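You operate a simulated robot arm through the tools that you are given. There is no shell and no other tool. Be economical: measure what you need, move in short steps, check, and stop when the job is done.

You are at the controls of a simulated robot arm. One attempt, no reset.

Task
Fetch the bottle that says "feed a" from the wall bench top and stand it on the blue plate. Put the tube that says "T1" from the white rack in the round tub. Close the caps drawer. Shut the labels drawer. Fetch the short cylinder that says "3" from the long bench top and stand it on the grey mat. Take the gas jar on the long bench top and put it away on the window bench top. Open the boxes drawer, put the box on the long bench top away in the inside of the boxes drawer and shut the drawer again. Put the small bottle marked "22" from the long bench top on the silver steel dish and the small bottle labelled "25" on top of the red reel. Press the wall zero button three times. Put the large jug in the floor of the sink. Put the scrubber bottle marked "S2" from the island bench top on the table half by the wall bench and the scrubber bottle that says "S3" on the narrow bench top. Lift the teal flap open. Do these in any order. Set down upright: bottle, short cylinder, gas jar, box, small bottle, large jug, scrubber bottle.

It is judged by the outcome, as a careful person would: the job done as asked, and still so three seconds after it is handed in. It fails if anything else is knocked over, pushed out of place, dropped, spilled or broken. Lids that push on must go on centred and level and be pressed home; caps that screw on are set level and turned clockwise until they are tight.

Robot
A 6-joint arm with a two-finger gripper on a trunk, on a base that drives. Base frame: it is fixed to the floor where the robot stands at the start and does not move with it; the origin is under the middle of the robot, x ahead of it, y to its left, z up; the surface under the hand at the start is at about z = 850. Lengths are in mm, angles in degrees, forces in N, time in s.
Its first joint turns from -166.0 to 166.0 degrees. Places, roughly: blue plate (7x7x1 cm) [1100, 400, 900]; bottle [1000, 0, 1000]; box [1000, -3500, 1000]; boxes drawer [-700, 2300, 500]; caps drawer [600, -700, 700]; floor of the sink (42x26 cm) [-3060, -10640, 680]; gas jar [1000, -2750, 1000]; grey mat [700, -800, 900]; inside of the boxes drawer [-700, 2400, 500]; labels drawer [600, -1200, 700]; large jug [-1500, -3500, 1000]; narrow bench top [-3400, -1300, 800]; red reel (6x6x4 cm) [1000, -3300, 900]; round tub (23x17x13 cm) [-1200, -2100, 900]; scrubber bottle [-1500, -1750, 1000]; short cylinder [1000, -2750, 750]; small bottle [750, -3750, 1000]; steel dish (10x10x3 cm) [800, -3800, 900]; table half by the wall bench [-900, 400, 800]; teal flap [-1200, -3300, 1100]; tube [750, -250, 1000]; wall zero button [800, -4300, 1100]; window bench top [-600, -10600, 800]. Payload 2.54 kg.
The tool frame sits at the grasp point between the pads (the TCP): z along the fingers, y along the line on which they close. The tips reach 30 mm beyond it. Largest opening 116 mm; the body of the gripper starts 95 mm behind the TCP.
Orientation is that of the tool frame in the base frame, as a unit quaternion [x, y, z, w]. With the fingers straight down and closing along the base's y, the tool's x points along the base's -x, its y along +y and its z along -z.

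Tools
- The arm moves only by the tool apply_moves. Its argument "deltas" is a list of rows, each a list of 3 entries, a list of its own where there are three numbers: the shift along the base's x, y, z in cm, then the turn, a rotation vector about the base's x, y, z in degrees, then the gripper command, from -1 (shut) to 1 (fully open), values between in proportion. In form: [[[x, y, z], [rx, ry, rz], claw], ...]. A call has 1 to 8 rows; each row is the pose to reach, as a shift and turn from the pose commanded when the call began. A row lasts 0.2 s, in which the tool goes at most 50 mm and 8.6 degrees; a call with a longer step from one row to the next is refused whole, and so is a gripper value outside its range. Where a pose cannot be reached the arm comes as near as it can. A force on the tool above 40 N (or 10 N above the force at the start of the call, whichever is more), or a blocked arm, ends the call early, and 0.2 s more pass. Each finger travels about 72 mm/s and halts on what it meets, pressing with about 23 N; the grip force reading is that of the motor and also rises with nothing between the fingers. The clock runs only during rows and for 0.2 s after the last one: add rows that repeat a pose to give the fingers time. It gives the time, the measured TCP pose, the force on the tool (base axes), the opening and the grip force at its end, in the units of the frame above (readings bear some noise), with the torque about the TCP (base axes, N m) and any sound that the robot's microphone picked up.
- Cameras (640 x 400 px; columns grow to the right, rows downward): "scene" is now at [-71.8, 175.8, 1365.8]; the picture's right is [0.48, -0.88, 0.00], its down [-0.82, -0.44, -0.36] and it looks along [0.32, 0.17, -0.93] (base axes); focal length 214 px, centre (320, 200). "wrist" rides on the gripper at [69, -15, -122] in the tool frame; the picture's right is [0.21, 0.98, 0.00], its down [-0.83, 0.18, -0.53] and it looks along [-0.52, 0.11, 0.85] (tool axes); focal length 251 px, centre (320, 200). There is no depth. A picture from a camera that has moved, and an enlarged one, comes with that camera's place and axes in the base frame and with its lens.
- snapshot(camera): a new picture of that camera. It takes no simulated time.
- roll_base(legs): drives the robot by 1 to 6 legs, each [ahead, left, turn to the left] in mm, mm and degrees, along the robot's own axes; the way and the turn of a leg run together, so that a leg with both is an arc; at most 1500 mm and 180 degrees a leg. The arm and the cameras ride along, it lands a little off, and it stops where it bumps. It gives what a move gives.
- aim_head(pan, tilt): turns the head with the scene camera to pan (to the left, within 120 degrees either way) and tilt (down, from -29 to 69), counted from straight ahead of the robot. It gives what a move gives.
- close_up(camera, box): a new picture of the part [left, top, right, bottom] of that camera's present view, enlarged. It takes no simulated time.
- hand_in(): hands the job in; it is judged then, once.

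Work in short steps. Places have to be worked out from the pictures, the camera data and where the tool is seen: move nearer, look again, correct. Check each grasp and each placing, and mend what went wrong. You have 588 turns and 360 pictures in all, those below and enlarged ones among them. Open the gripper and draw the arm clear of the work before you hand the job in, unless the task says otherwise; then end with one line.

The tools are called after "Request:" as name(argument=value, ...) on one line, values as JSON. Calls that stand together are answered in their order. apply_moves: Moves the arm, as the interface text tells. Its arguments: {"type":"object","properties":{"deltas":{"type":"array","items":{"type":"array"}}},"required":["deltas"]} The other tools are called the same way: roll_base (legs) drives the base; aim_head (pan, tilt) turns the head that bears the scene camera; snapshot (camera) takes a picture; close_up (camera, box) takes an enlarged picture of a part of a camera's view; hand_in () hands the job in.

At the start:

```text
t: 0.0
ee_pos: [672.6, -81.0, 1142.3]
tool_rot: [0.001, 1.0, 0.0, -0.001]
force: [-0.1, 0.5, 0.0]
wrist_torque: [0.01, -0.01, 0.02]
opening: 115.9
finger_force: 0.1
robot x, y, heading: [-0.1, -3.3, -0.1]
head pan, tilt: [28.4, 68.8]
```

scene: 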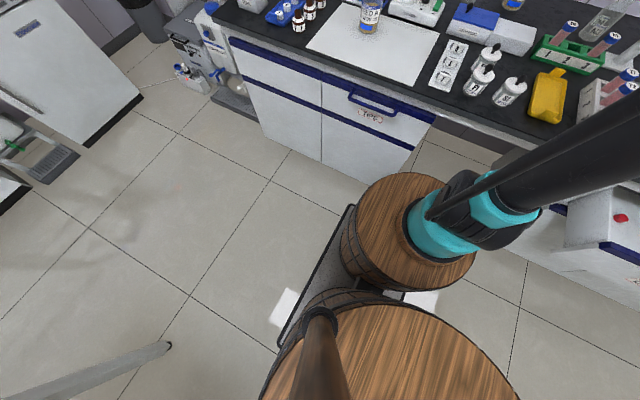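
wrist: 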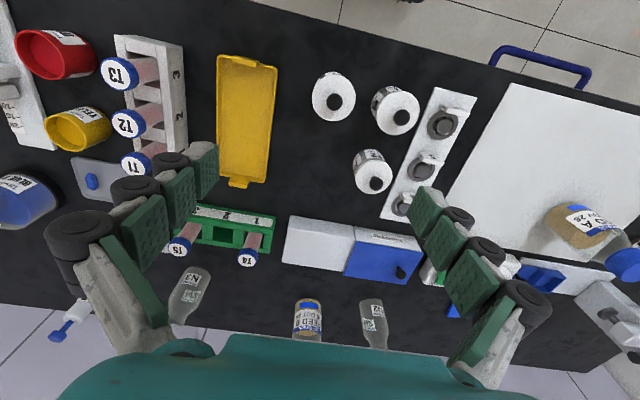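

I start by looking around: head toward the wall bench ahead.

Request:
aim_head(pan=0, tilt=35)

Request:
snapshot(camera="scene")

Request:
aim_head(pan=-70, tilt=35)

Request:
snapshot(camera="scene")

Request:
aim_head(pan=70, tilt=30)

Request:
snapshot(camera="scene")

```text
t: 1.0
ee_pos: [672.7, -82.4, 1143.0]
tool_rot: [0.0, 1.0, 0.0, -0.001]
force: [0.0, 0.2, -0.3]
wrist_torque: [0.01, 0.0, 0.01]
opening: 116.1
finger_force: 0.0
robot x, y, heading: [0.2, -1.8, 0.2]
head pan, tilt: [0.0, 35.0]
```

```text
357 pictures are left
camera scene: at [-33.0, 149.3, 1409.4], right [0.0, -1.0, 0.0], down [-0.57, 0.0, -0.82], along [0.82, 0.0, -0.57], focal length 214 px, centre (320, 200)
```

scene: 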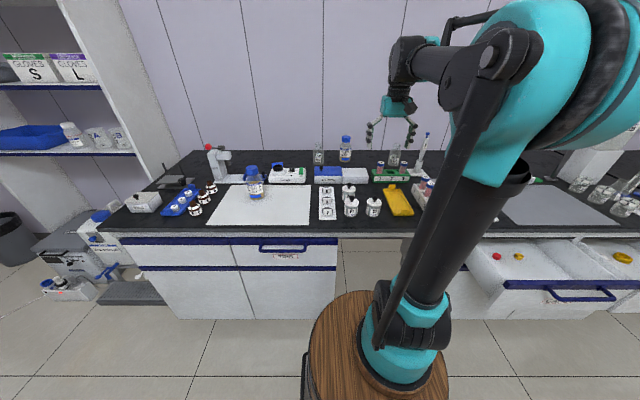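

```text
t: 2.4
ee_pos: [671.4, -82.1, 1142.3]
tool_rot: [0.0, 1.0, 0.0, 0.0]
force: [-0.4, 0.3, -0.1]
wrist_torque: [-0.02, 0.0, 0.0]
opening: 115.8
finger_force: 0.1
robot x, y, heading: [-1.6, -1.4, -0.1]
head pan, tilt: [-70.0, 35.0]
```

```text
356 pictures are left
camera scene: at [-90.9, 66.5, 1409.5], right [-0.94, -0.34, 0.0], down [-0.2, 0.54, -0.82], along [0.28, -0.77, -0.57], focal length 214 px, centre (320, 200)
```

scene: 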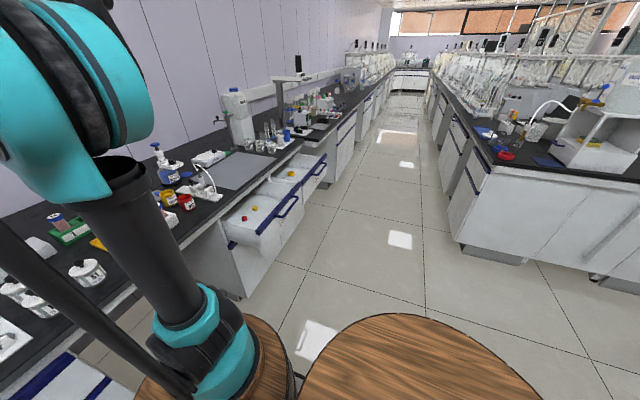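

```text
t: 4.6
ee_pos: [671.7, -81.6, 1143.8]
tool_rot: [0.0, 1.0, 0.0, 0.0]
force: [-0.4, 0.2, -0.3]
wrist_torque: [0.01, -0.01, 0.01]
opening: 115.9
finger_force: 0.1
robot x, y, heading: [0.2, -0.9, 0.0]
head pan, tilt: [70.0, 30.0]
```

```text
355 pictures are left
camera scene: at [-90.1, 234.2, 1417.3], right [0.94, -0.34, 0.0], down [-0.17, -0.47, -0.87], along [0.3, 0.81, -0.5], focal length 214 px, centre (320, 200)
```

scene: 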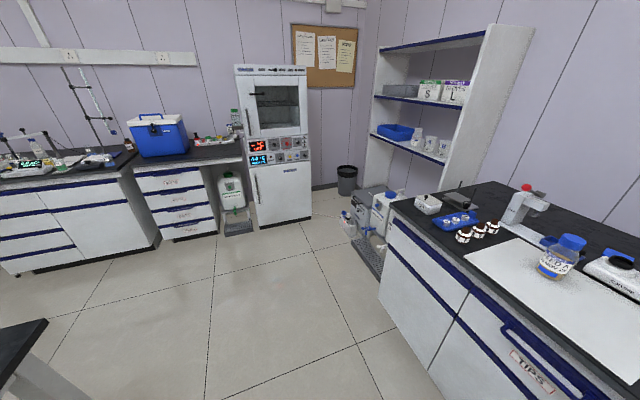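

Close look at the wall bench from the front.

Request:
aim_head(pan=0, tilt=35)

Request:
close_up(camera="scene", box=[120, 130, 320, 255])

Request:
close_up(camera="scene", box=[290, 120, 450, 220])

```text
t: 6.0
ee_pos: [670.8, -81.4, 1142.3]
tool_rot: [0.0, 1.0, 0.0, 0.0]
force: [-0.8, 0.4, 0.5]
wrist_torque: [0.02, 0.01, 0.0]
opening: 116.2
finger_force: 0.0
robot x, y, heading: [-0.6, -0.0, 0.0]
head pan, tilt: [0.0, 35.0]
```

```text
3.20 times, centred on (220, 192) of scene
camera zoom: at [-33.0, 149.3, 1409.5], right [0.0, -1.0, 0.0], down [-0.57, 0.0, -0.82], along [0.82, 0.0, -0.57], focal length 686 px, centre (640, 224)
```

zoom: 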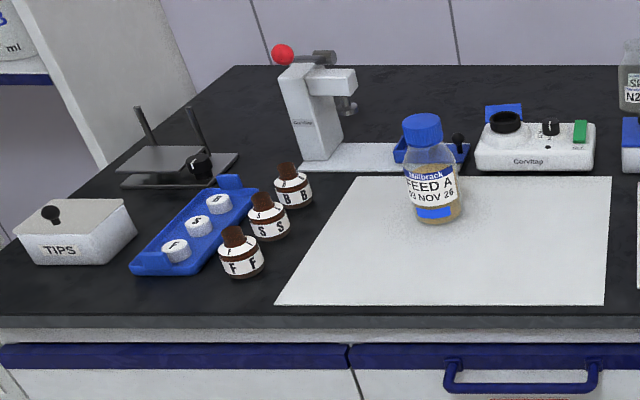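

```text
4.00 times, centred on (370, 170) of scene
camera zoom: at [-33.0, 149.3, 1409.5], right [0.0, -1.0, 0.0], down [-0.57, 0.0, -0.82], along [0.82, 0.0, -0.57], focal length 858 px, centre (120, 320)
```

zoom: 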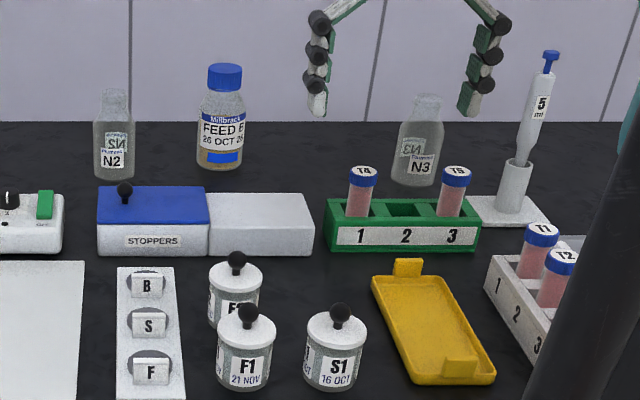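

Zoom in on both feed labels and the blue plate.

Request:
close_up(camera="scene", box=[330, 130, 362, 170])

Request:
close_up(camera="scene", box=[200, 140, 310, 210])

Request:
snapshot(camera="wrist")

```text
10.00 times, centred on (346, 150) of scene
camera zoom: at [-33.0, 149.3, 1409.5], right [0.0, -1.0, 0.0], down [-0.57, 0.0, -0.82], along [0.82, 0.0, -0.57], focal length 2145 px, centre (60, 700)
```

zoom: 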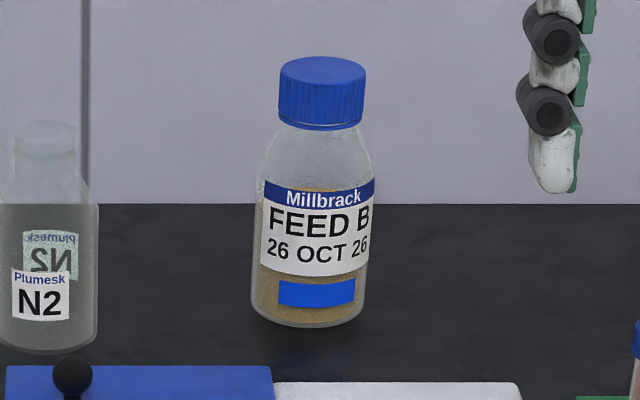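

```text
5.71 times, centred on (255, 175) of scene
camera zoom: at [-33.0, 149.3, 1409.5], right [0.0, -1.0, 0.0], down [-0.57, 0.0, -0.82], along [0.82, 0.0, -0.57], focal length 1226 px, centre (691, 343)
```

zoom: 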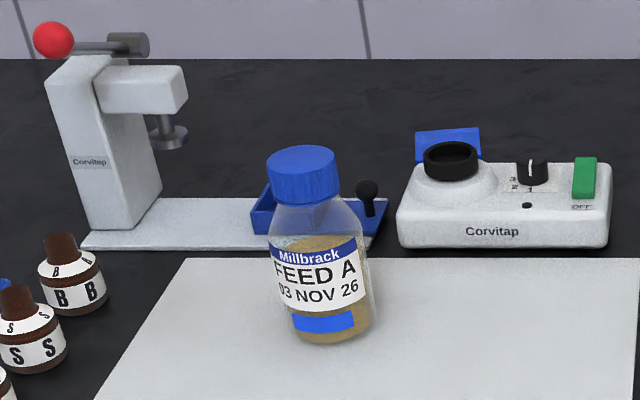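

```text
350 pictures are left
camera wrist: at [602.0, -97.5, 1264.4], right [-0.21, 0.98, 0.0], down [0.83, 0.18, 0.53], along [0.52, 0.11, -0.85], focal length 251 px, centre (320, 200)
```

wrist: 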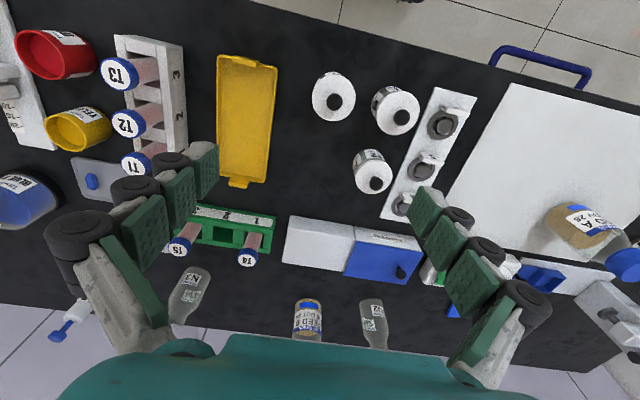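

FEED A is on the white mat near (800,445); the blue plate is likely the square behind the mixer near (1139,404). I move the hand over FEED A at a safe height.

Request:
apply_moves(deltas=[[[1, 4.8, 0.5], [0, 0, 0], 1], [[2, 9.6, 1], [0, 0, 0], 1], [[3, 14.4, 1.5], [0, 0, 0], 1], [[4, 19.2, 2], [0, 0, 0], 1], [[4.5, 24, 2.5], [0, 0, 0], 1], [[5, 28.8, 3], [0, 0, 0], 1], [[5, 33.6, 3], [0, 0, 0], 1], [[5, 38.4, 3], [0, 0, 0], 1]])

Request:
apply_moves(deltas=[[[0, 4, 0.5], [0, 0, 0], 1], [[0, 7, 1], [0, 0, 0], 1], [[0, 9, 1.5], [0, 0, 0], 1]])

Request:
snapshot(camera="wrist")

```text
t: 7.8
ee_pos: [725.1, 302.7, 1173.8]
tool_rot: [0.001, 1.0, 0.001, 0.0]
force: [1.0, -0.2, 0.5]
wrist_torque: [0.05, -0.02, 0.01]
opening: 116.1
finger_force: 0.0
robot x, y, heading: [0.9, -0.7, -0.0]
head pan, tilt: [0.0, 35.0]
```

```text
t: 8.6
ee_pos: [723.5, 394.0, 1185.1]
tool_rot: [0.0, 1.0, 0.0, 0.0]
force: [0.0, -1.4, 0.5]
wrist_torque: [0.05, 0.01, -0.01]
opening: 115.8
finger_force: 0.0
robot x, y, heading: [2.0, -0.3, 0.1]
head pan, tilt: [0.0, 35.0]
```

```text
349 pictures are left
camera wrist: at [652.1, 377.8, 1307.7], right [-0.21, 0.98, 0.0], down [0.83, 0.18, 0.53], along [0.52, 0.11, -0.85], focal length 251 px, centre (320, 200)
```

wrist: 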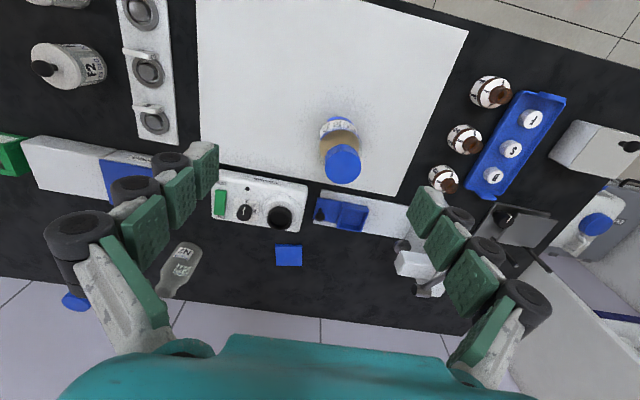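

FEED A's cap top triangulates to about (774,432,1006); the blue plate centre to about (1098,395,860). I align above the bottle and look again.

Request:
apply_moves(deltas=[[[2.5, 2, -3], [0, 0, 0], 1], [[5, 3.8, -7], [0, 0, 0], 1], [[5, 3.8, -7], [0, 0, 0], 1]])

Request:
snapshot(camera="wrist")

Request:
snapshot(camera="scene")

```text
refused: row 2 steps farther than a row can; nothing moved
```

```text
348 pictures are left
camera wrist: at [652.1, 377.8, 1307.7], right [-0.21, 0.98, 0.0], down [0.83, 0.18, 0.53], along [0.52, 0.11, -0.85], focal length 251 px, centre (320, 200)
```

wrist: 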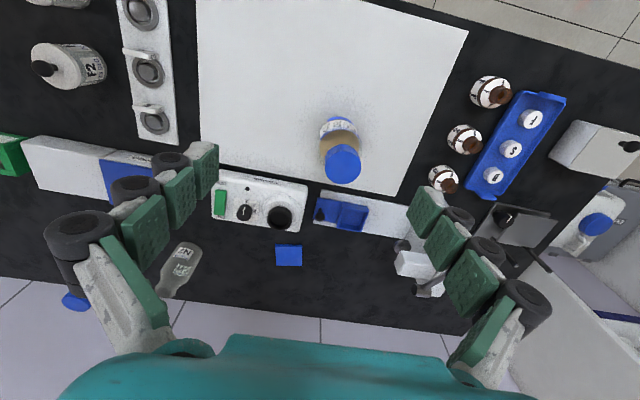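

```text
347 pictures are left
camera scene: at [-32.9, 149.2, 1409.5], right [0.0, -1.0, 0.0], down [-0.57, 0.0, -0.82], along [0.82, 0.0, -0.57], focal length 214 px, centre (320, 200)
```

scene: 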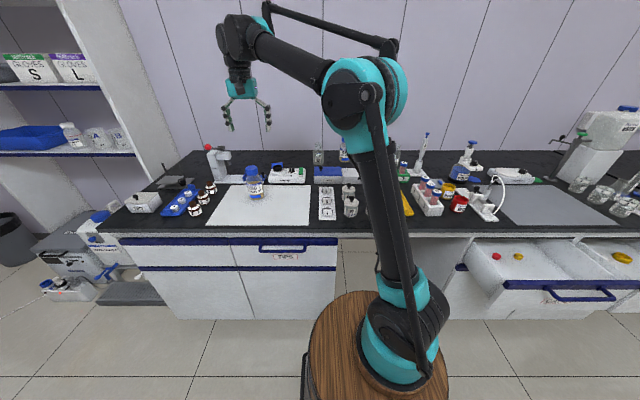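

A step was too long; I redo the descent in shorter rows.

Request:
apply_moves(deltas=[[[2, 1.5, -3], [0, 0, 0], 1], [[4, 3, -6], [0, 0, 0], 1], [[5, 3.8, -8], [0, 0, 0], 1], [[5, 3.8, -8], [0, 0, 0], 1]])

Request:
snapshot(camera="wrist")

```text
t: 9.6
ee_pos: [772.6, 431.9, 1105.0]
tool_rot: [0.0, 1.0, 0.0, 0.0]
force: [0.2, 0.0, -0.8]
wrist_torque: [0.01, 0.01, 0.01]
opening: 116.0
finger_force: 0.1
robot x, y, heading: [-0.2, 1.2, 0.1]
head pan, tilt: [0.0, 35.0]
```

```text
346 pictures are left
camera wrist: at [703.0, 415.8, 1227.1], right [-0.21, 0.98, 0.0], down [0.83, 0.18, 0.53], along [0.52, 0.11, -0.85], focal length 251 px, centre (320, 200)
```

wrist: 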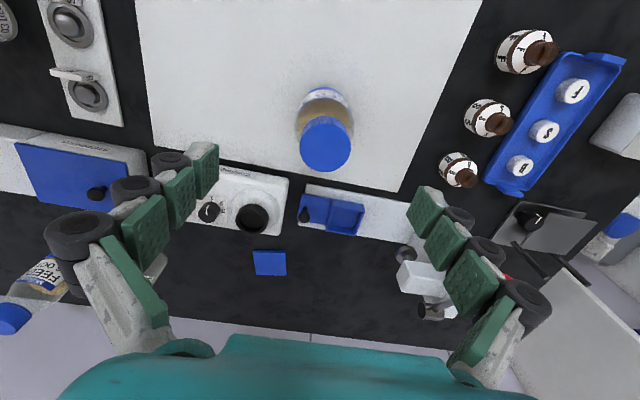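

Cap refined to (777,435). I descend around the bottle body to z≈930 and close.

Request:
apply_moves(deltas=[[[0.4, 0.3, -4.5], [0, 0, 0], 1], [[0.4, 0.3, -9], [0, 0, 0], 1], [[0.4, 0.3, -13.5], [0, 0, 0], 1], [[0.4, 0.3, -17.5], [0, 0, 0], 1], [[0.4, 0.3, -17.5], [0, 0, 0], 0.4], [[0.4, 0.3, -17.5], [0, 0, 0], -0.2], [[0.4, 0.3, -17.5], [0, 0, 0], -1], [[0.4, 0.3, -17.5], [0, 0, 0], -1]])

Request:
snapshot(camera="wrist")

```text
t: 11.4
ee_pos: [776.2, 430.6, 928.2]
tool_rot: [0.0, 1.0, 0.0, 0.0]
force: [-0.8, 0.6, -0.7]
wrist_torque: [0.04, 0.06, -0.01]
opening: 68.5
finger_force: 23.2
robot x, y, heading: [-1.6, 1.4, -0.3]
head pan, tilt: [0.0, 35.0]
```

```text
345 pictures are left
camera wrist: at [707.1, 415.6, 1050.3], right [-0.21, 0.98, 0.0], down [0.83, 0.18, 0.53], along [0.52, 0.11, -0.85], focal length 251 px, centre (320, 200)
```

wrist: 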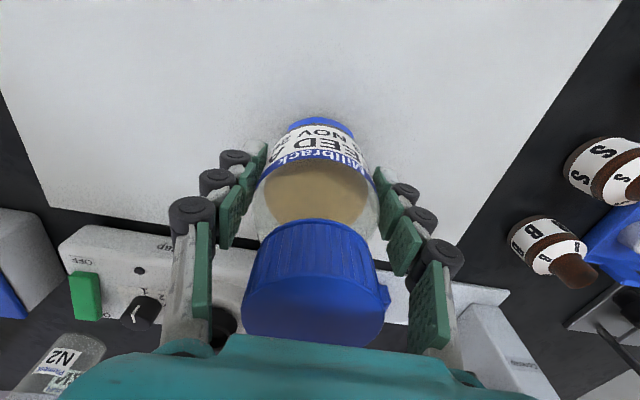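

Firm grip (68.5 mm). I lift it and bring the hand to the robot's centre before rolling.

Request:
apply_moves(deltas=[[[0, 0, 4.5], [0, 0, 0], -1], [[0, 0, 9], [0, 0, 0], -1], [[0, 0, 13.5], [0, 0, 0], -1], [[-2, -3, 16.5], [0, 0, 0], -1], [[-4, -6, 19], [0, 0, 0], -1], [[-6, -10, 20], [0, 0, 0], -1], [[-6, -14.5, 20], [0, 0, 0], -1], [[-6, -19, 20], [0, 0, 0], -1]])

Request:
apply_moves(deltas=[[[0, -4.8, 0], [0, 0, 0], -1], [[0, -9.6, 0], [0, 0, 0], -1], [[0, -14, 0], [0, 0, 0], -1], [[0, -14, 0], [0, 0, 0], -1]])

Request:
roll_base(legs=[[0, 330, 0], [130, 0, 0]])

Request:
snapshot(camera="wrist")

Request:
snapshot(camera="scene")

```text
t: 13.2
ee_pos: [715.4, 246.2, 1132.2]
tool_rot: [-0.001, 1.0, 0.0, 0.001]
force: [0.0, 0.6, -4.0]
wrist_torque: [-0.03, 0.05, 0.05]
opening: 47.1
finger_force: 22.6
robot x, y, heading: [1.0, 1.4, -0.1]
head pan, tilt: [0.0, 35.0]
```

```text
t: 14.2
ee_pos: [717.3, 102.1, 1134.2]
tool_rot: [0.0, 1.0, 0.001, 0.0]
force: [0.3, -0.3, -4.4]
wrist_torque: [0.01, 0.04, 0.05]
opening: 46.8
finger_force: 23.1
robot x, y, heading: [0.1, -0.1, -0.2]
head pan, tilt: [0.0, 35.0]
```

```text
t: 17.3
ee_pos: [847.3, 437.9, 1135.4]
tool_rot: [-0.004, 1.0, 0.0, 0.001]
force: [0.0, -0.1, -4.3]
wrist_torque: [-0.02, 0.02, 0.02]
opening: 47.0
finger_force: 22.8
robot x, y, heading: [129.7, 328.9, 0.4]
head pan, tilt: [0.0, 35.0]
```

```text
344 pictures are left
camera wrist: at [778.4, 421.4, 1256.3], right [-0.22, 0.97, 0.0], down [0.82, 0.19, 0.53], along [0.52, 0.12, -0.85], focal length 251 px, centre (320, 200)
```

wrist: 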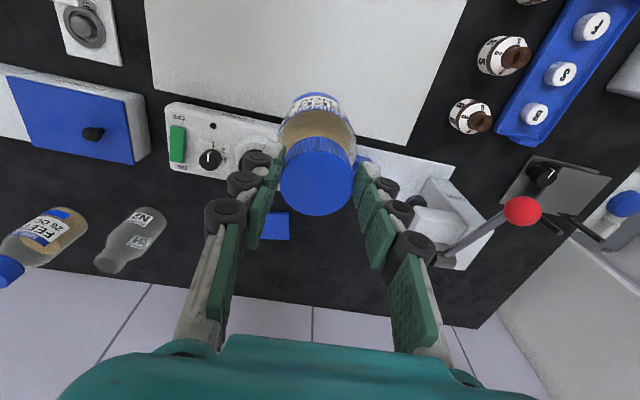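

```text
343 pictures are left
camera scene: at [96.8, 477.9, 1409.5], right [0.01, -1.0, 0.0], down [-0.57, 0.0, -0.82], along [0.82, 0.01, -0.57], focal length 214 px, centre (320, 200)
```

scene: 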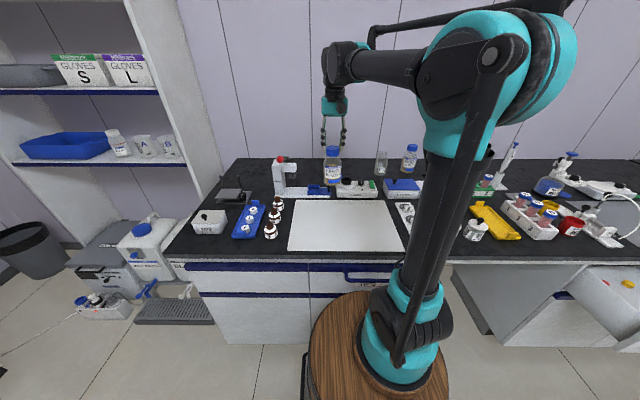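

The bottle slid down to being held by its cap (47 mm). I check how it hangs.

Request:
close_up(camera="scene", box=[280, 80, 400, 200])

```text
3.33 times, centred on (340, 140) of scene
camera zoom: at [96.8, 477.9, 1409.5], right [0.01, -1.0, 0.0], down [-0.57, 0.0, -0.82], along [0.82, 0.01, -0.57], focal length 715 px, centre (253, 400)
```

zoom: 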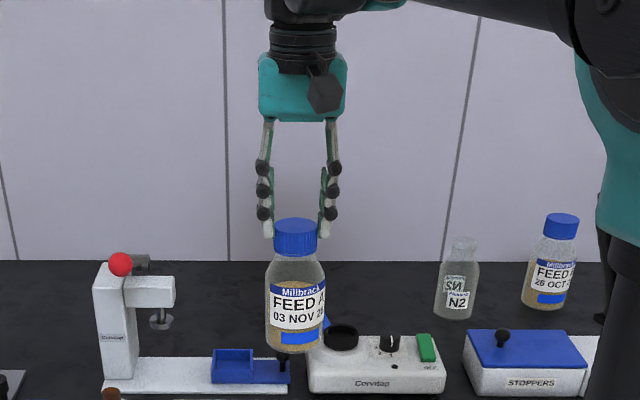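

It is held by the finger tips on the cap but hangs straight. I carry it slowly over the mixer toward the plate.

Request:
apply_moves(deltas=[[[1.5, -0.3, 0], [0, 0, 0], -1], [[3.2, -0.6, 0], [0, 0, 0], -1], [[5, -1, 0], [0, 0, 0], -1], [[7, -1.5, 0], [0, 0, 0], -1], [[9, -2, 0], [0, 0, 0], -1], [[11, -2.5, 0], [0, 0, 0], -1], [[12.5, -3, 0], [0, 0, 0], -1], [[13.5, -3.2, 0], [0, 0, 0], -1]])

Request:
apply_moves(deltas=[[[1.5, -0.2, 0], [0, 0, 0], -1], [[3.2, -0.4, 0], [0, 0, 0], -1], [[5, -0.6, 0], [0, 0, 0], -1], [[7, -0.8, 0], [0, 0, 0], -1], [[9, -1, 0], [0, 0, 0], -1], [[10.5, -1.1, 0], [0, 0, 0], -1], [[11.6, -1.1, 0], [0, 0, 0], -1], [[11.6, -1.1, 0], [0, 0, 0], -1]])

Request:
snapshot(camera="wrist")

Request:
close_up(camera="scene", box=[280, 80, 440, 200])

```text
t: 19.1
ee_pos: [982.6, 404.5, 1134.9]
tool_rot: [-0.004, 1.0, 0.0, -0.001]
force: [-0.9, 0.1, -4.4]
wrist_torque: [-0.01, 0.03, -0.03]
opening: 46.6
finger_force: 23.1
robot x, y, heading: [131.5, 329.2, 0.2]
head pan, tilt: [0.0, 35.0]
```

```text
t: 20.9
ee_pos: [1100.4, 394.3, 1134.8]
tool_rot: [-0.002, 1.0, -0.001, -0.001]
force: [0.0, -0.1, -4.1]
wrist_torque: [-0.02, 0.02, -0.02]
opening: 46.9
finger_force: 23.0
robot x, y, heading: [130.6, 326.4, 0.3]
head pan, tilt: [0.0, 35.0]
```

```text
341 pictures are left
camera wrist: at [1029.4, 378.0, 1256.7], right [-0.22, 0.97, 0.0], down [0.82, 0.19, 0.53], along [0.52, 0.12, -0.85], focal length 251 px, centre (320, 200)
```

wrist: 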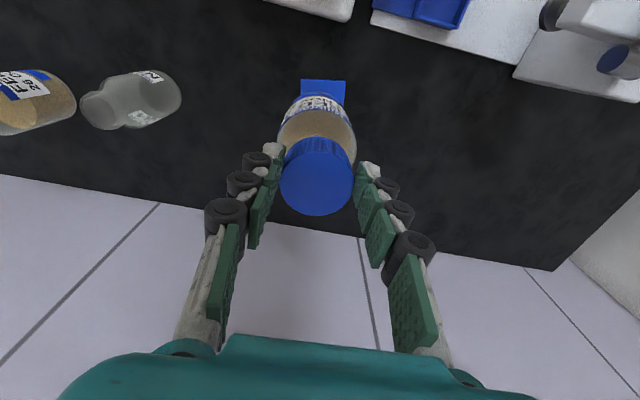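

```text
3.33 times, centred on (360, 140) of scene
camera zoom: at [96.8, 477.9, 1409.5], right [0.01, -1.0, 0.0], down [-0.57, 0.0, -0.82], along [0.82, 0.01, -0.57], focal length 715 px, centre (187, 400)
```

zoom: 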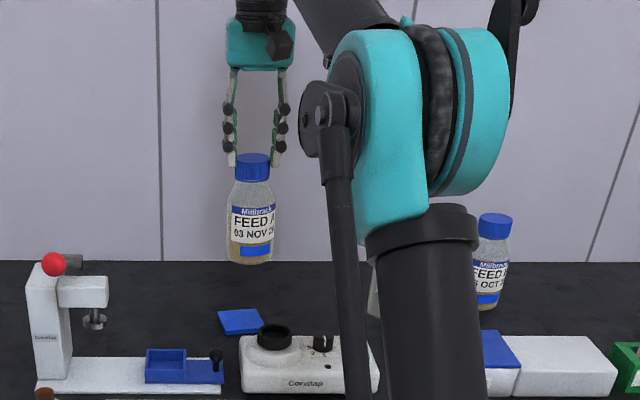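

Plate centre re-estimated at (1103,397), so I nudge and lower, slowing near contact.

Request:
apply_moves(deltas=[[[0.4, 0.3, -2], [0, 0, 0], -1], [[0.4, 0.3, -4], [0, 0, 0], -1], [[0.4, 0.3, -6], [0, 0, 0], -1], [[0.4, 0.3, -8], [0, 0, 0], -1], [[0.4, 0.3, -9], [0, 0, 0], -1]])

Request:
close_up(camera="scene", box=[280, 100, 400, 200])

Request:
snapshot(camera="wrist")

```text
t: 22.1
ee_pos: [1102.6, 398.6, 1044.2]
tool_rot: [-0.003, 1.0, 0.0, -0.001]
force: [-0.2, 0.2, -4.6]
wrist_torque: [0.02, 0.05, 0.01]
opening: 46.9
finger_force: 23.2
robot x, y, heading: [130.7, 327.7, 0.1]
head pan, tilt: [0.0, 35.0]
```

```text
4.00 times, centred on (340, 150) of scene
camera zoom: at [96.8, 477.9, 1409.5], right [0.01, -1.0, 0.0], down [-0.57, 0.0, -0.82], along [0.82, 0.01, -0.57], focal length 858 px, centre (240, 400)
```

zoom: 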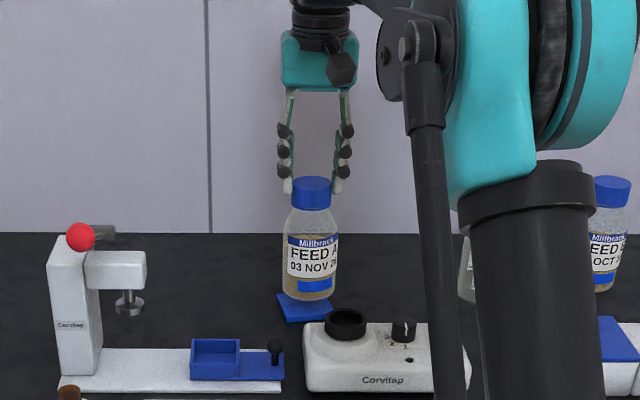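

```text
338 pictures are left
camera wrist: at [1032.8, 382.2, 1167.2], right [-0.22, 0.97, 0.0], down [0.82, 0.19, 0.53], along [0.52, 0.12, -0.85], focal length 251 px, centre (320, 200)
```

wrist: 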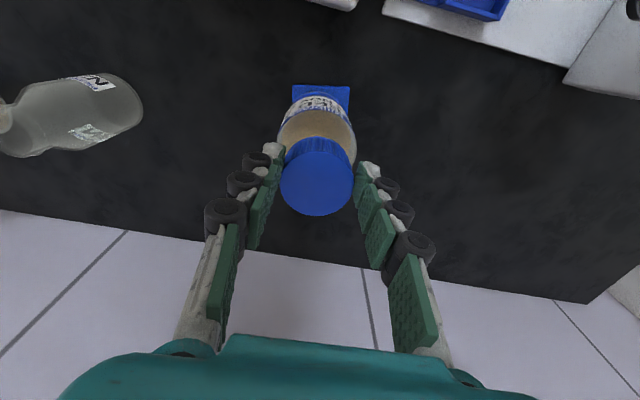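

Bottle is centred over the plate within a few mm; I lower in small steps watching the force.

Request:
apply_moves(deltas=[[[0.3, -0.2, -0.4], [0, 0, 0], -1], [[0.3, -0.2, -0.8], [0, 0, 0], -1]])

Request:
apply_moves(deltas=[[[0, 0, -0.3], [0, 0, 0], -1], [[0, 0, -0.6], [0, 0, 0], -1]])

```text
t: 22.7
ee_pos: [1105.1, 395.2, 1037.5]
tool_rot: [-0.005, 1.0, 0.0, 0.001]
force: [0.7, -0.1, -4.9]
wrist_torque: [0.03, 0.06, -0.02]
opening: 47.0
finger_force: 22.9
robot x, y, heading: [131.1, 329.4, 0.4]
head pan, tilt: [0.0, 35.0]
```

```text
t: 23.3
ee_pos: [1106.0, 396.5, 1030.3]
tool_rot: [-0.004, 1.0, 0.0, 0.0]
force: [0.8, -0.1, -4.1]
wrist_torque: [0.02, 0.06, 0.02]
opening: 46.9
finger_force: 22.7
robot x, y, heading: [132.0, 328.8, 0.2]
head pan, tilt: [0.0, 35.0]
```

Not touching yet; continuing down.

Request:
apply_moves(deltas=[[[0, 0, -0.3], [0, 0, 0], -1], [[0, 0, -0.6], [0, 0, 0], -1]])

Request:
apply_moves(deltas=[[[0, 0, -0.3], [0, 0, 0], -1], [[0, 0, -0.5], [0, 0, 0], -1]])

Request:
close_up(camera="scene", box=[300, 120, 380, 200])

```text
t: 23.9
ee_pos: [1105.6, 395.1, 1025.5]
tool_rot: [-0.004, 1.0, 0.001, 0.0]
force: [-0.4, -2.7, 13.9]
wrist_torque: [-0.11, -0.11, -0.03]
opening: 47.2
finger_force: 23.1
robot x, y, heading: [132.3, 330.9, 0.5]
head pan, tilt: [0.0, 35.0]
```

```text
t: 24.5
ee_pos: [1105.0, 395.6, 1020.2]
tool_rot: [-0.004, 1.0, 0.0, 0.0]
force: [-0.2, -2.1, 13.5]
wrist_torque: [-0.08, -0.06, 0.0]
opening: 46.8
finger_force: 22.6
robot x, y, heading: [129.3, 329.9, 0.4]
head pan, tilt: [0.0, 35.0]
```

```text
5.00 times, centred on (340, 160) of scene
camera zoom: at [96.0, 477.7, 1409.5], right [0.01, -1.0, 0.0], down [-0.57, 0.0, -0.82], along [0.82, 0.01, -0.57], focal length 1072 px, centre (220, 400)
```

zoom: 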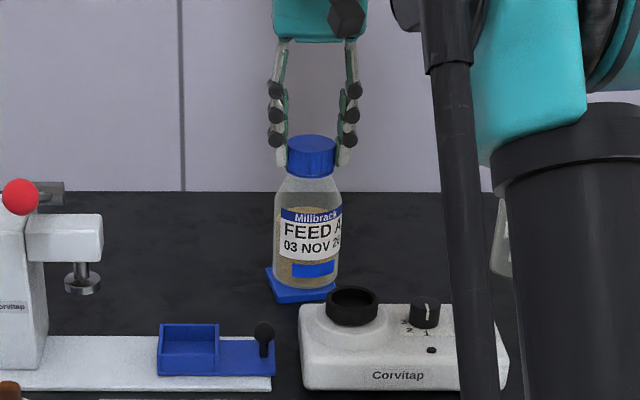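

It rests on the plate. I open and lift straight up.

Request:
apply_moves(deltas=[[[0, 0, 0], [0, 0, 0], -0.1], [[0, 0, 0], [0, 0, 0], 0.2], [[0, 0, 0], [0, 0, 0], 0.4], [[0, 0, 4], [0, 0, 0], 0.4], [[0, 0, 8], [0, 0, 0], 0.4], [[0, 0, 12], [0, 0, 0], 0.4]])

Request:
close_up(camera="scene", box=[300, 120, 380, 200])

Request:
snapshot(camera="wrist")

```text
t: 25.9
ee_pos: [1106.1, 396.7, 1139.3]
tool_rot: [-0.004, 1.0, -0.001, 0.0]
force: [0.3, -0.3, -1.2]
wrist_torque: [-0.01, 0.01, 0.02]
opening: 81.1
finger_force: 0.1
robot x, y, heading: [129.8, 327.2, 0.4]
head pan, tilt: [0.0, 35.0]
```

```text
5.00 times, centred on (340, 160) of scene
camera zoom: at [96.8, 477.9, 1409.5], right [0.01, -1.0, 0.0], down [-0.57, 0.0, -0.82], along [0.82, 0.01, -0.57], focal length 1072 px, centre (220, 400)
```

zoom: 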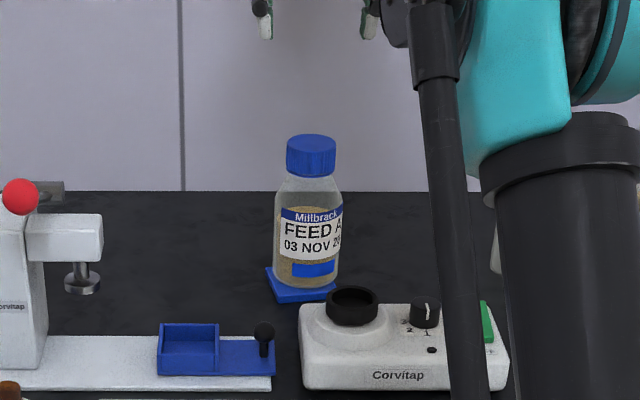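

```text
335 pictures are left
camera wrist: at [1035.7, 380.8, 1260.2], right [-0.22, 0.97, 0.0], down [0.82, 0.19, 0.53], along [0.52, 0.12, -0.85], focal length 251 px, centre (320, 200)
```

wrist: 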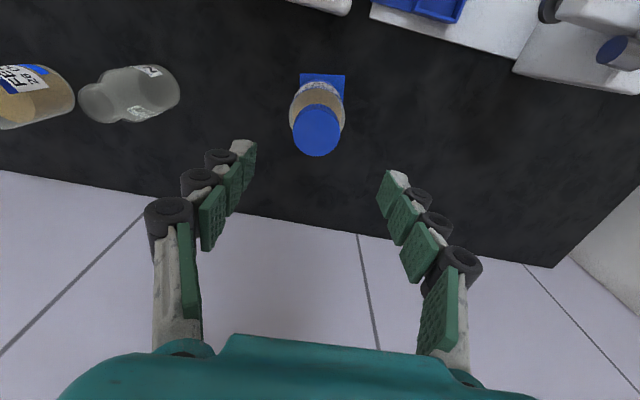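

Bottle done. I retract the arm and roll back toward the start, a bit to the right, for tube T1.

Request:
apply_moves(deltas=[[[-4.9, 0, 0], [0, 0, 0], 1], [[-9.8, 0, 0], [0, 0, 0], 1], [[-14.7, 0, 0], [0, 0, 0], 1], [[-19.6, 0, 0], [0, 0, 0], 1], [[-24.5, 0, 0], [0, 0, 0], 1], [[-29.4, 0, 0], [0, 0, 0], 1], [[-34.3, 0, 0], [0, 0, 0], 1], [[-38, 0, 0], [0, 0, 0], 1]])

Request:
roll_base(legs=[[-150, 0, 0], [0, -430, 0]])

Request:
snapshot(camera="wrist")

```text
t: 27.7
ee_pos: [727.4, 397.1, 1142.0]
tool_rot: [-0.004, 1.0, 0.0, -0.001]
force: [0.7, -0.7, 0.0]
wrist_torque: [-0.01, 0.04, 0.01]
opening: 115.8
finger_force: 0.1
robot x, y, heading: [132.0, 329.1, 0.5]
head pan, tilt: [0.0, 35.0]
```

```text
t: 31.3
ee_pos: [575.9, -30.5, 1142.1]
tool_rot: [-0.008, 1.0, 0.0, 0.0]
force: [0.5, -0.1, 0.2]
wrist_torque: [-0.01, 0.01, 0.02]
opening: 116.0
finger_force: 0.0
robot x, y, heading: [-18.0, -104.2, 0.9]
head pan, tilt: [0.0, 35.0]
```

```text
334 pictures are left
camera wrist: at [506.7, -46.7, 1263.4], right [-0.23, 0.97, 0.0], down [0.82, 0.19, 0.53], along [0.52, 0.12, -0.85], focal length 251 px, centre (320, 200)
```

wrist: 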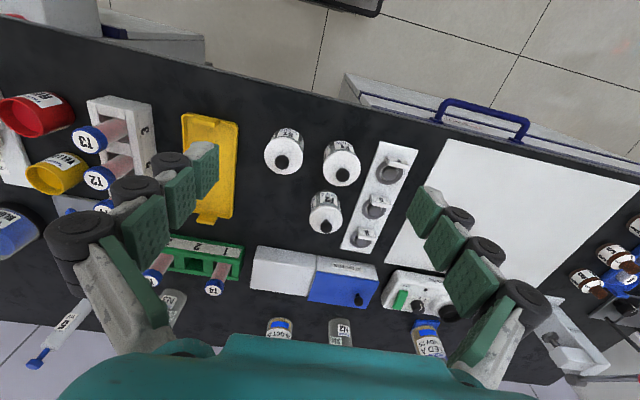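

I move the hand over the white rack.

Request:
apply_moves(deltas=[[[1.5, -4.5, 0], [0, 0, 0], 1], [[3, -9, 0], [0, 0, 0], 1], [[4.5, -13.5, 0], [0, 0, 0], 1], [[6, -18, 0], [0, 0, 0], 1], [[7.5, -22.5, 0], [0, 0, 0], 1], [[9, -27, 0], [0, 0, 0], 1], [[11, -27, 0], [0, 0, 0], 1]])

Request:
snapshot(camera="wrist")

Request:
close_up(camera="scene", box=[340, 140, 500, 240])

```text
t: 32.9
ee_pos: [685.7, -303.3, 1140.4]
tool_rot: [-0.009, 1.0, 0.0, 0.0]
force: [0.2, -0.3, 0.2]
wrist_torque: [0.0, -0.02, 0.03]
opening: 116.1
finger_force: 0.0
robot x, y, heading: [-21.2, -104.2, 0.9]
head pan, tilt: [0.0, 35.0]
```

```text
333 pictures are left
camera wrist: at [616.1, -319.0, 1262.5], right [-0.23, 0.97, 0.0], down [0.82, 0.19, 0.53], along [0.52, 0.12, -0.85], focal length 251 px, centre (320, 200)
```

wrist: 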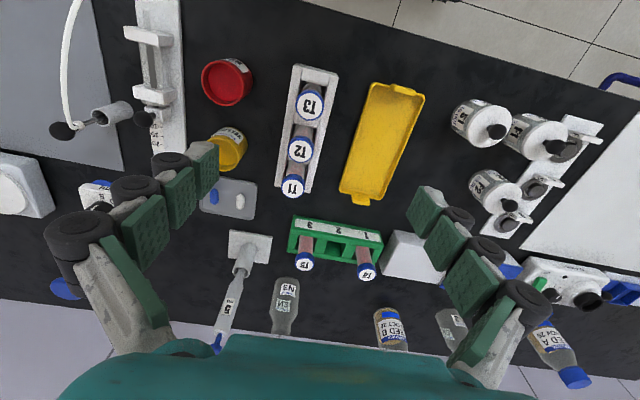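

```text
4.00 times, centred on (420, 190) of scene
camera zoom: at [-54.4, 46.2, 1409.5], right [0.01, -1.0, 0.0], down [-0.57, -0.01, -0.82], along [0.82, 0.01, -0.57], focal length 858 px, centre (-80, 240)
```

zoom: 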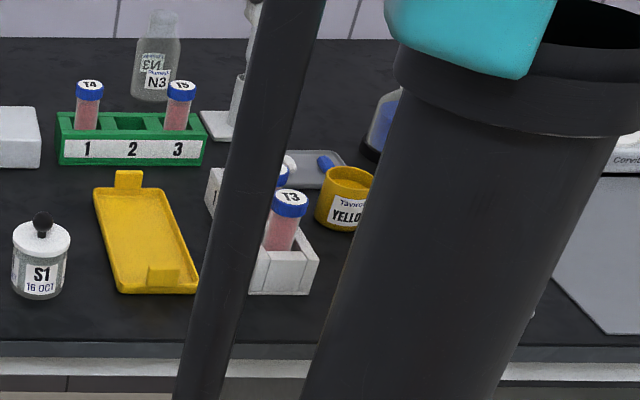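

T1's cap top triangulates to ≈(792,-317,950). I approach above it for a closer look.

Request:
apply_moves(deltas=[[[3, -0.4, -2.5], [0, 0, 0], 0.3], [[6, -0.8, -5], [0, 0, 0], 0.1], [[9, -1.2, -7], [0, 0, 0], 0.1], [[10.4, -1.3, -9], [0, 0, 0], 0.1], [[10.4, -1.3, -10], [0, 0, 0], 0.1]])

Request:
snapshot(camera="wrist")

```text
t: 34.1
ee_pos: [792.6, -312.2, 1042.9]
tool_rot: [-0.008, 1.0, 0.0, 0.0]
force: [-0.3, -0.6, 0.7]
wrist_torque: [0.02, -0.03, -0.05]
opening: 63.9
finger_force: 0.0
robot x, y, heading: [-22.0, -104.2, 0.8]
head pan, tilt: [0.0, 35.0]
```

```text
331 pictures are left
camera wrist: at [721.6, -329.6, 1163.5], right [-0.23, 0.97, 0.0], down [0.82, 0.19, 0.53], along [0.52, 0.12, -0.85], focal length 251 px, centre (320, 200)
```

wrist: 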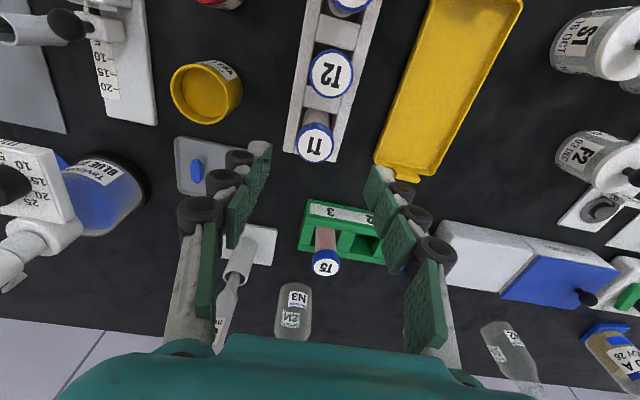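

T1 refined to (795,-317). I lower so the tips straddle the cap and close.

Request:
apply_moves(deltas=[[[0.3, -0.5, -3], [0, 0, 0], 0.1], [[0.3, -0.5, -6], [0, 0, 0], 0.1], [[0.3, -0.5, -8.5], [0, 0, 0], 0.1], [[0.3, -0.5, -10.2], [0, 0, 0], 0.1], [[0.3, -0.5, -10.2], [0, 0, 0], -0.4], [[0.3, -0.5, -10.2], [0, 0, 0], -1], [[0.3, -0.5, -10.2], [0, 0, 0], -1]])

Request:
snapshot(camera="wrist")

```text
t: 35.7
ee_pos: [794.4, -319.5, 939.8]
tool_rot: [-0.008, 1.0, -0.001, 0.0]
force: [0.4, -0.2, -0.4]
wrist_torque: [0.01, -0.01, 0.02]
opening: 31.3
finger_force: 22.7
robot x, y, heading: [-19.5, -101.0, 1.1]
head pan, tilt: [0.0, 35.0]
```

```text
330 pictures are left
camera wrist: at [724.1, -336.5, 1061.7], right [-0.23, 0.97, 0.0], down [0.82, 0.19, 0.53], along [0.52, 0.12, -0.85], focal length 251 px, centre (320, 200)
```

wrist: 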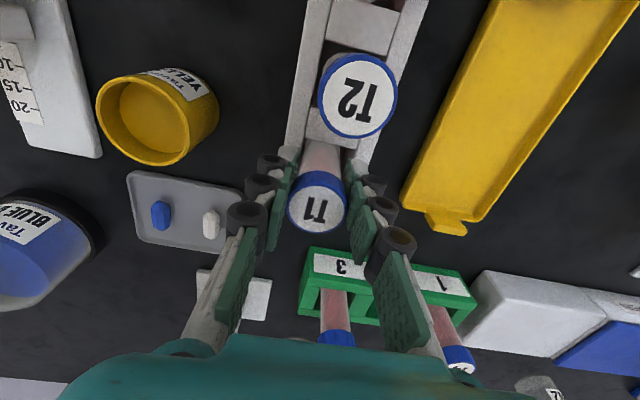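

T1 gripped. Lift straight up.

Request:
apply_moves(deltas=[[[0, 0, 3], [0, 0, 0], -1], [[0, 0, 6], [0, 0, 0], -1], [[0, 0, 9.5], [0, 0, 0], -1], [[0, 0, 13], [0, 0, 0], -1], [[-2, 0, 16], [0, 0, 0], -1], [[-5, 1, 19], [0, 0, 0], -1], [[-9, 2, 20], [0, 0, 0], -1], [[-13, 4, 20], [0, 0, 0], -1]])

Request:
aim_head(pan=-100, tilt=30)

Request:
snapshot(camera="wrist")

Request:
snapshot(camera="scene")

```text
t: 37.5
ee_pos: [664.4, -277.4, 1143.6]
tool_rot: [-0.008, 1.0, 0.0, 0.001]
force: [-0.1, 0.3, -1.0]
wrist_torque: [0.02, 0.05, -0.01]
opening: 31.5
finger_force: 23.1
robot x, y, heading: [-18.9, -102.4, 1.0]
head pan, tilt: [0.0, 35.0]
```

```text
t: 39.3
ee_pos: [664.9, -277.1, 1141.7]
tool_rot: [-0.008, 1.0, -0.001, 0.0]
force: [0.4, -0.3, -0.7]
wrist_torque: [0.03, -0.02, -0.01]
opening: 31.1
finger_force: 22.7
robot x, y, heading: [-17.2, -106.8, 0.6]
head pan, tilt: [-100.0, 30.0]
```

```text
329 pictures are left
camera wrist: at [595.5, -294.0, 1264.3], right [-0.23, 0.97, 0.0], down [0.82, 0.19, 0.53], along [0.52, 0.12, -0.85], focal length 251 px, centre (320, 200)
```

wrist: 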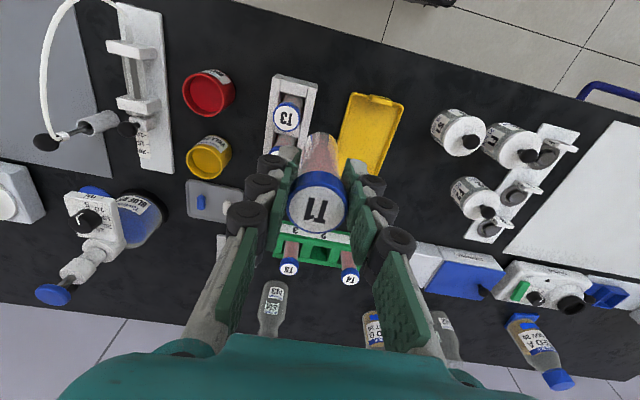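

```text
328 pictures are left
camera scene: at [-156.5, -44.5, 1417.3], right [-0.99, 0.16, 0.0], down [0.08, 0.49, -0.87], along [-0.14, -0.86, -0.5], focal length 214 px, centre (320, 200)
```

scene: 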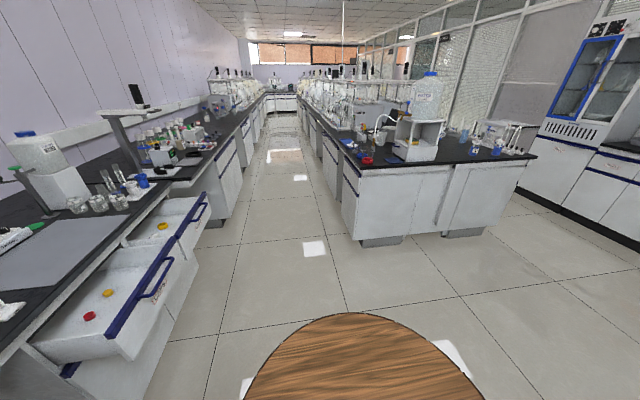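

I turn right and drive into open floor toward the island's near end to inspect it.

Request:
roll_base(legs=[[-250, 0, 0], [0, 0, -90], [250, -500, 0]])

Request:
aim_head(pan=-10, tilt=25)

Request:
snapshot(camera="scene")

```text
t: 46.9
ee_pos: [-791.2, -912.7, 1140.9]
tool_rot: [0.753, 0.658, 0.0, 0.001]
force: [-0.1, 0.3, -0.4]
wrist_torque: [0.03, -0.01, 0.04]
opening: 31.2
finger_force: 23.6
robot x, y, heading: [-518.4, -261.9, -97.7]
head pan, tilt: [-100.0, 30.0]
stopped in leg 3: the robot was blocked; the commanded pose is now the measured one
```

```text
t: 48.6
ee_pos: [-790.9, -911.4, 1143.3]
tool_rot: [0.753, 0.658, 0.001, 0.0]
force: [-0.4, -0.5, -1.1]
wrist_torque: [-0.04, -0.01, -0.01]
opening: 31.0
finger_force: 23.0
robot x, y, heading: [-513.3, -259.7, -97.6]
head pan, tilt: [-10.0, 25.0]
```

```text
327 pictures are left
camera scene: at [-380.7, -251.1, 1425.2], right [-0.95, 0.3, 0.0], down [0.13, 0.4, -0.91], along [-0.28, -0.86, -0.42], focal length 214 px, centre (320, 200)
```

scene: 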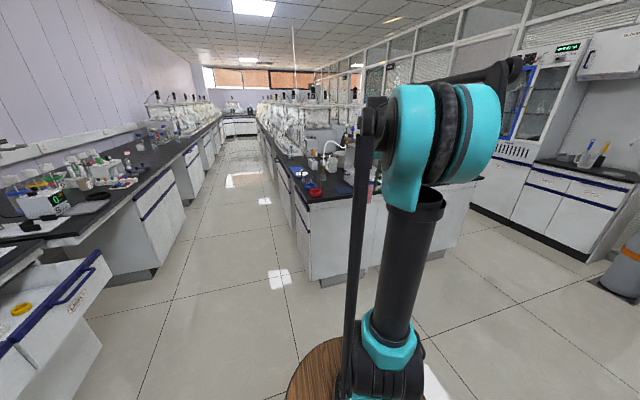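

Something blocked me on the right/rear. Look there.

Request:
aim_head(pan=-110, tilt=40)

Request:
snapshot(camera="scene")

```text
t: 50.3
ee_pos: [-790.6, -911.0, 1142.2]
tool_rot: [0.753, 0.658, 0.0, 0.0]
force: [0.5, 0.3, -0.3]
wrist_torque: [-0.04, 0.0, -0.02]
opening: 31.2
finger_force: 22.9
robot x, y, heading: [-515.3, -262.9, -97.9]
head pan, tilt: [-110.0, 40.0]
```

```text
326 pictures are left
camera scene: at [-427.9, -123.9, 1401.9], right [0.46, 0.89, 0.0], down [0.57, -0.3, -0.77], along [-0.68, 0.36, -0.64], focal length 214 px, centre (320, 200)
```

scene: 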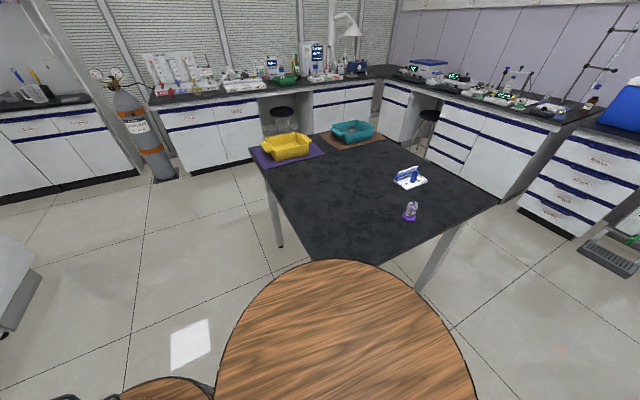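

A work table blocked the rear; it wasn't moved. I drive forward away from it, then straighten.

Request:
roll_base(legs=[[300, 0, 0], [0, 0, 7.7]])

Request:
aim_head(pan=-15, tilt=25)

Request:
snapshot(camera="scene")

```text
t: 53.0
ee_pos: [-742.7, -1237.7, 1142.8]
tool_rot: [0.708, 0.706, 0.001, 0.0]
force: [-0.3, 0.3, -0.1]
wrist_torque: [0.02, 0.0, 0.05]
opening: 31.1
finger_force: 22.8
robot x, y, heading: [-556.5, -556.3, -90.2]
head pan, tilt: [-110.0, 40.0]
```

```text
t: 54.7
ee_pos: [-742.6, -1238.2, 1142.3]
tool_rot: [0.707, 0.707, 0.0, 0.001]
force: [0.3, -0.7, -0.6]
wrist_torque: [0.0, 0.01, -0.02]
opening: 31.1
finger_force: 22.8
robot x, y, heading: [-553.8, -557.4, -90.1]
head pan, tilt: [-15.0, 25.0]
```

```text
325 pictures are left
camera scene: at [-431.7, -526.0, 1425.2], right [-0.97, 0.26, 0.0], down [0.11, 0.41, -0.91], along [-0.24, -0.87, -0.42], focal length 214 px, centre (320, 200)
```

scene: 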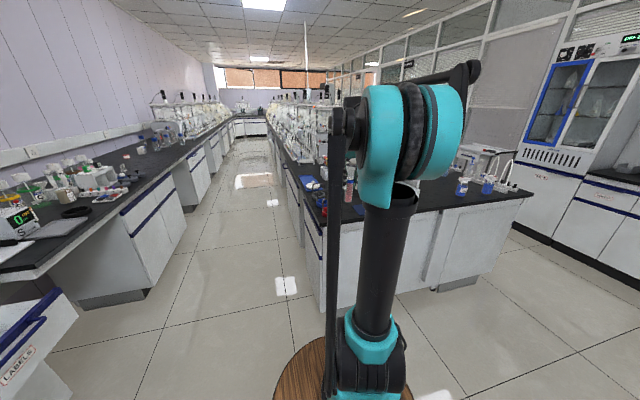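

I shift right so the island end is to the left of the arm in view.

Request:
roll_base(legs=[[50, -650, 0]])

Request:
aim_head(pan=10, tilt=25)

Request:
snapshot(camera="scene")

Request:
snapshot(camera="wrist")

```text
t: 58.3
ee_pos: [-1405.2, -1279.9, 1142.3]
tool_rot: [0.711, 0.703, 0.0, 0.001]
force: [-0.6, -0.4, -0.2]
wrist_torque: [-0.01, 0.03, 0.02]
opening: 31.1
finger_force: 23.3
robot x, y, heading: [-1209.6, -597.6, -90.9]
head pan, tilt: [-15.0, 25.0]
```

```text
t: 59.2
ee_pos: [-1404.7, -1279.8, 1142.3]
tool_rot: [0.712, 0.703, 0.0, 0.0]
force: [-0.6, -0.4, -0.7]
wrist_torque: [0.03, -0.01, 0.04]
opening: 31.3
finger_force: 22.8
robot x, y, heading: [-1208.5, -598.7, -90.7]
head pan, tilt: [10.0, 25.0]
```

```text
324 pictures are left
camera scene: at [-1045.5, -575.0, 1425.2], right [-0.99, -0.16, 0.0], down [-0.07, 0.42, -0.91], along [0.14, -0.89, -0.42], focal length 214 px, centre (320, 200)
```

scene: 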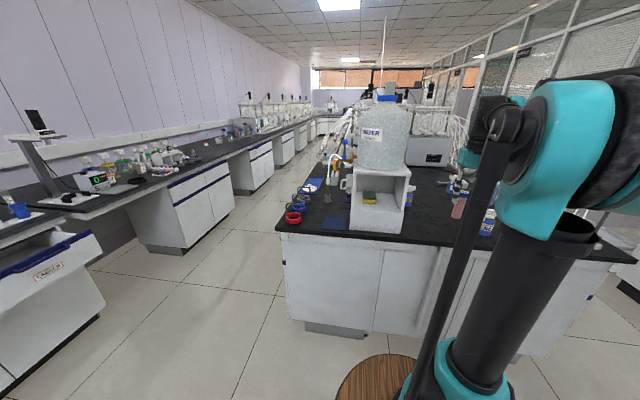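

```text
323 pictures are left
camera wrist: at [-1419.6, -1211.0, 1264.2], right [0.98, 0.2, 0.0], down [0.17, -0.83, 0.53], along [0.11, -0.52, -0.85], focal length 251 px, centre (320, 200)
```

wrist: 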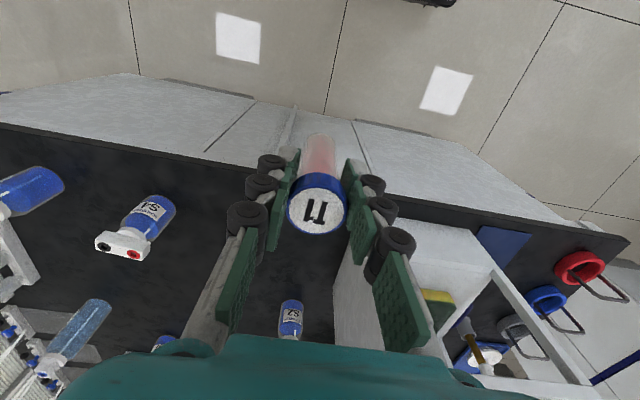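

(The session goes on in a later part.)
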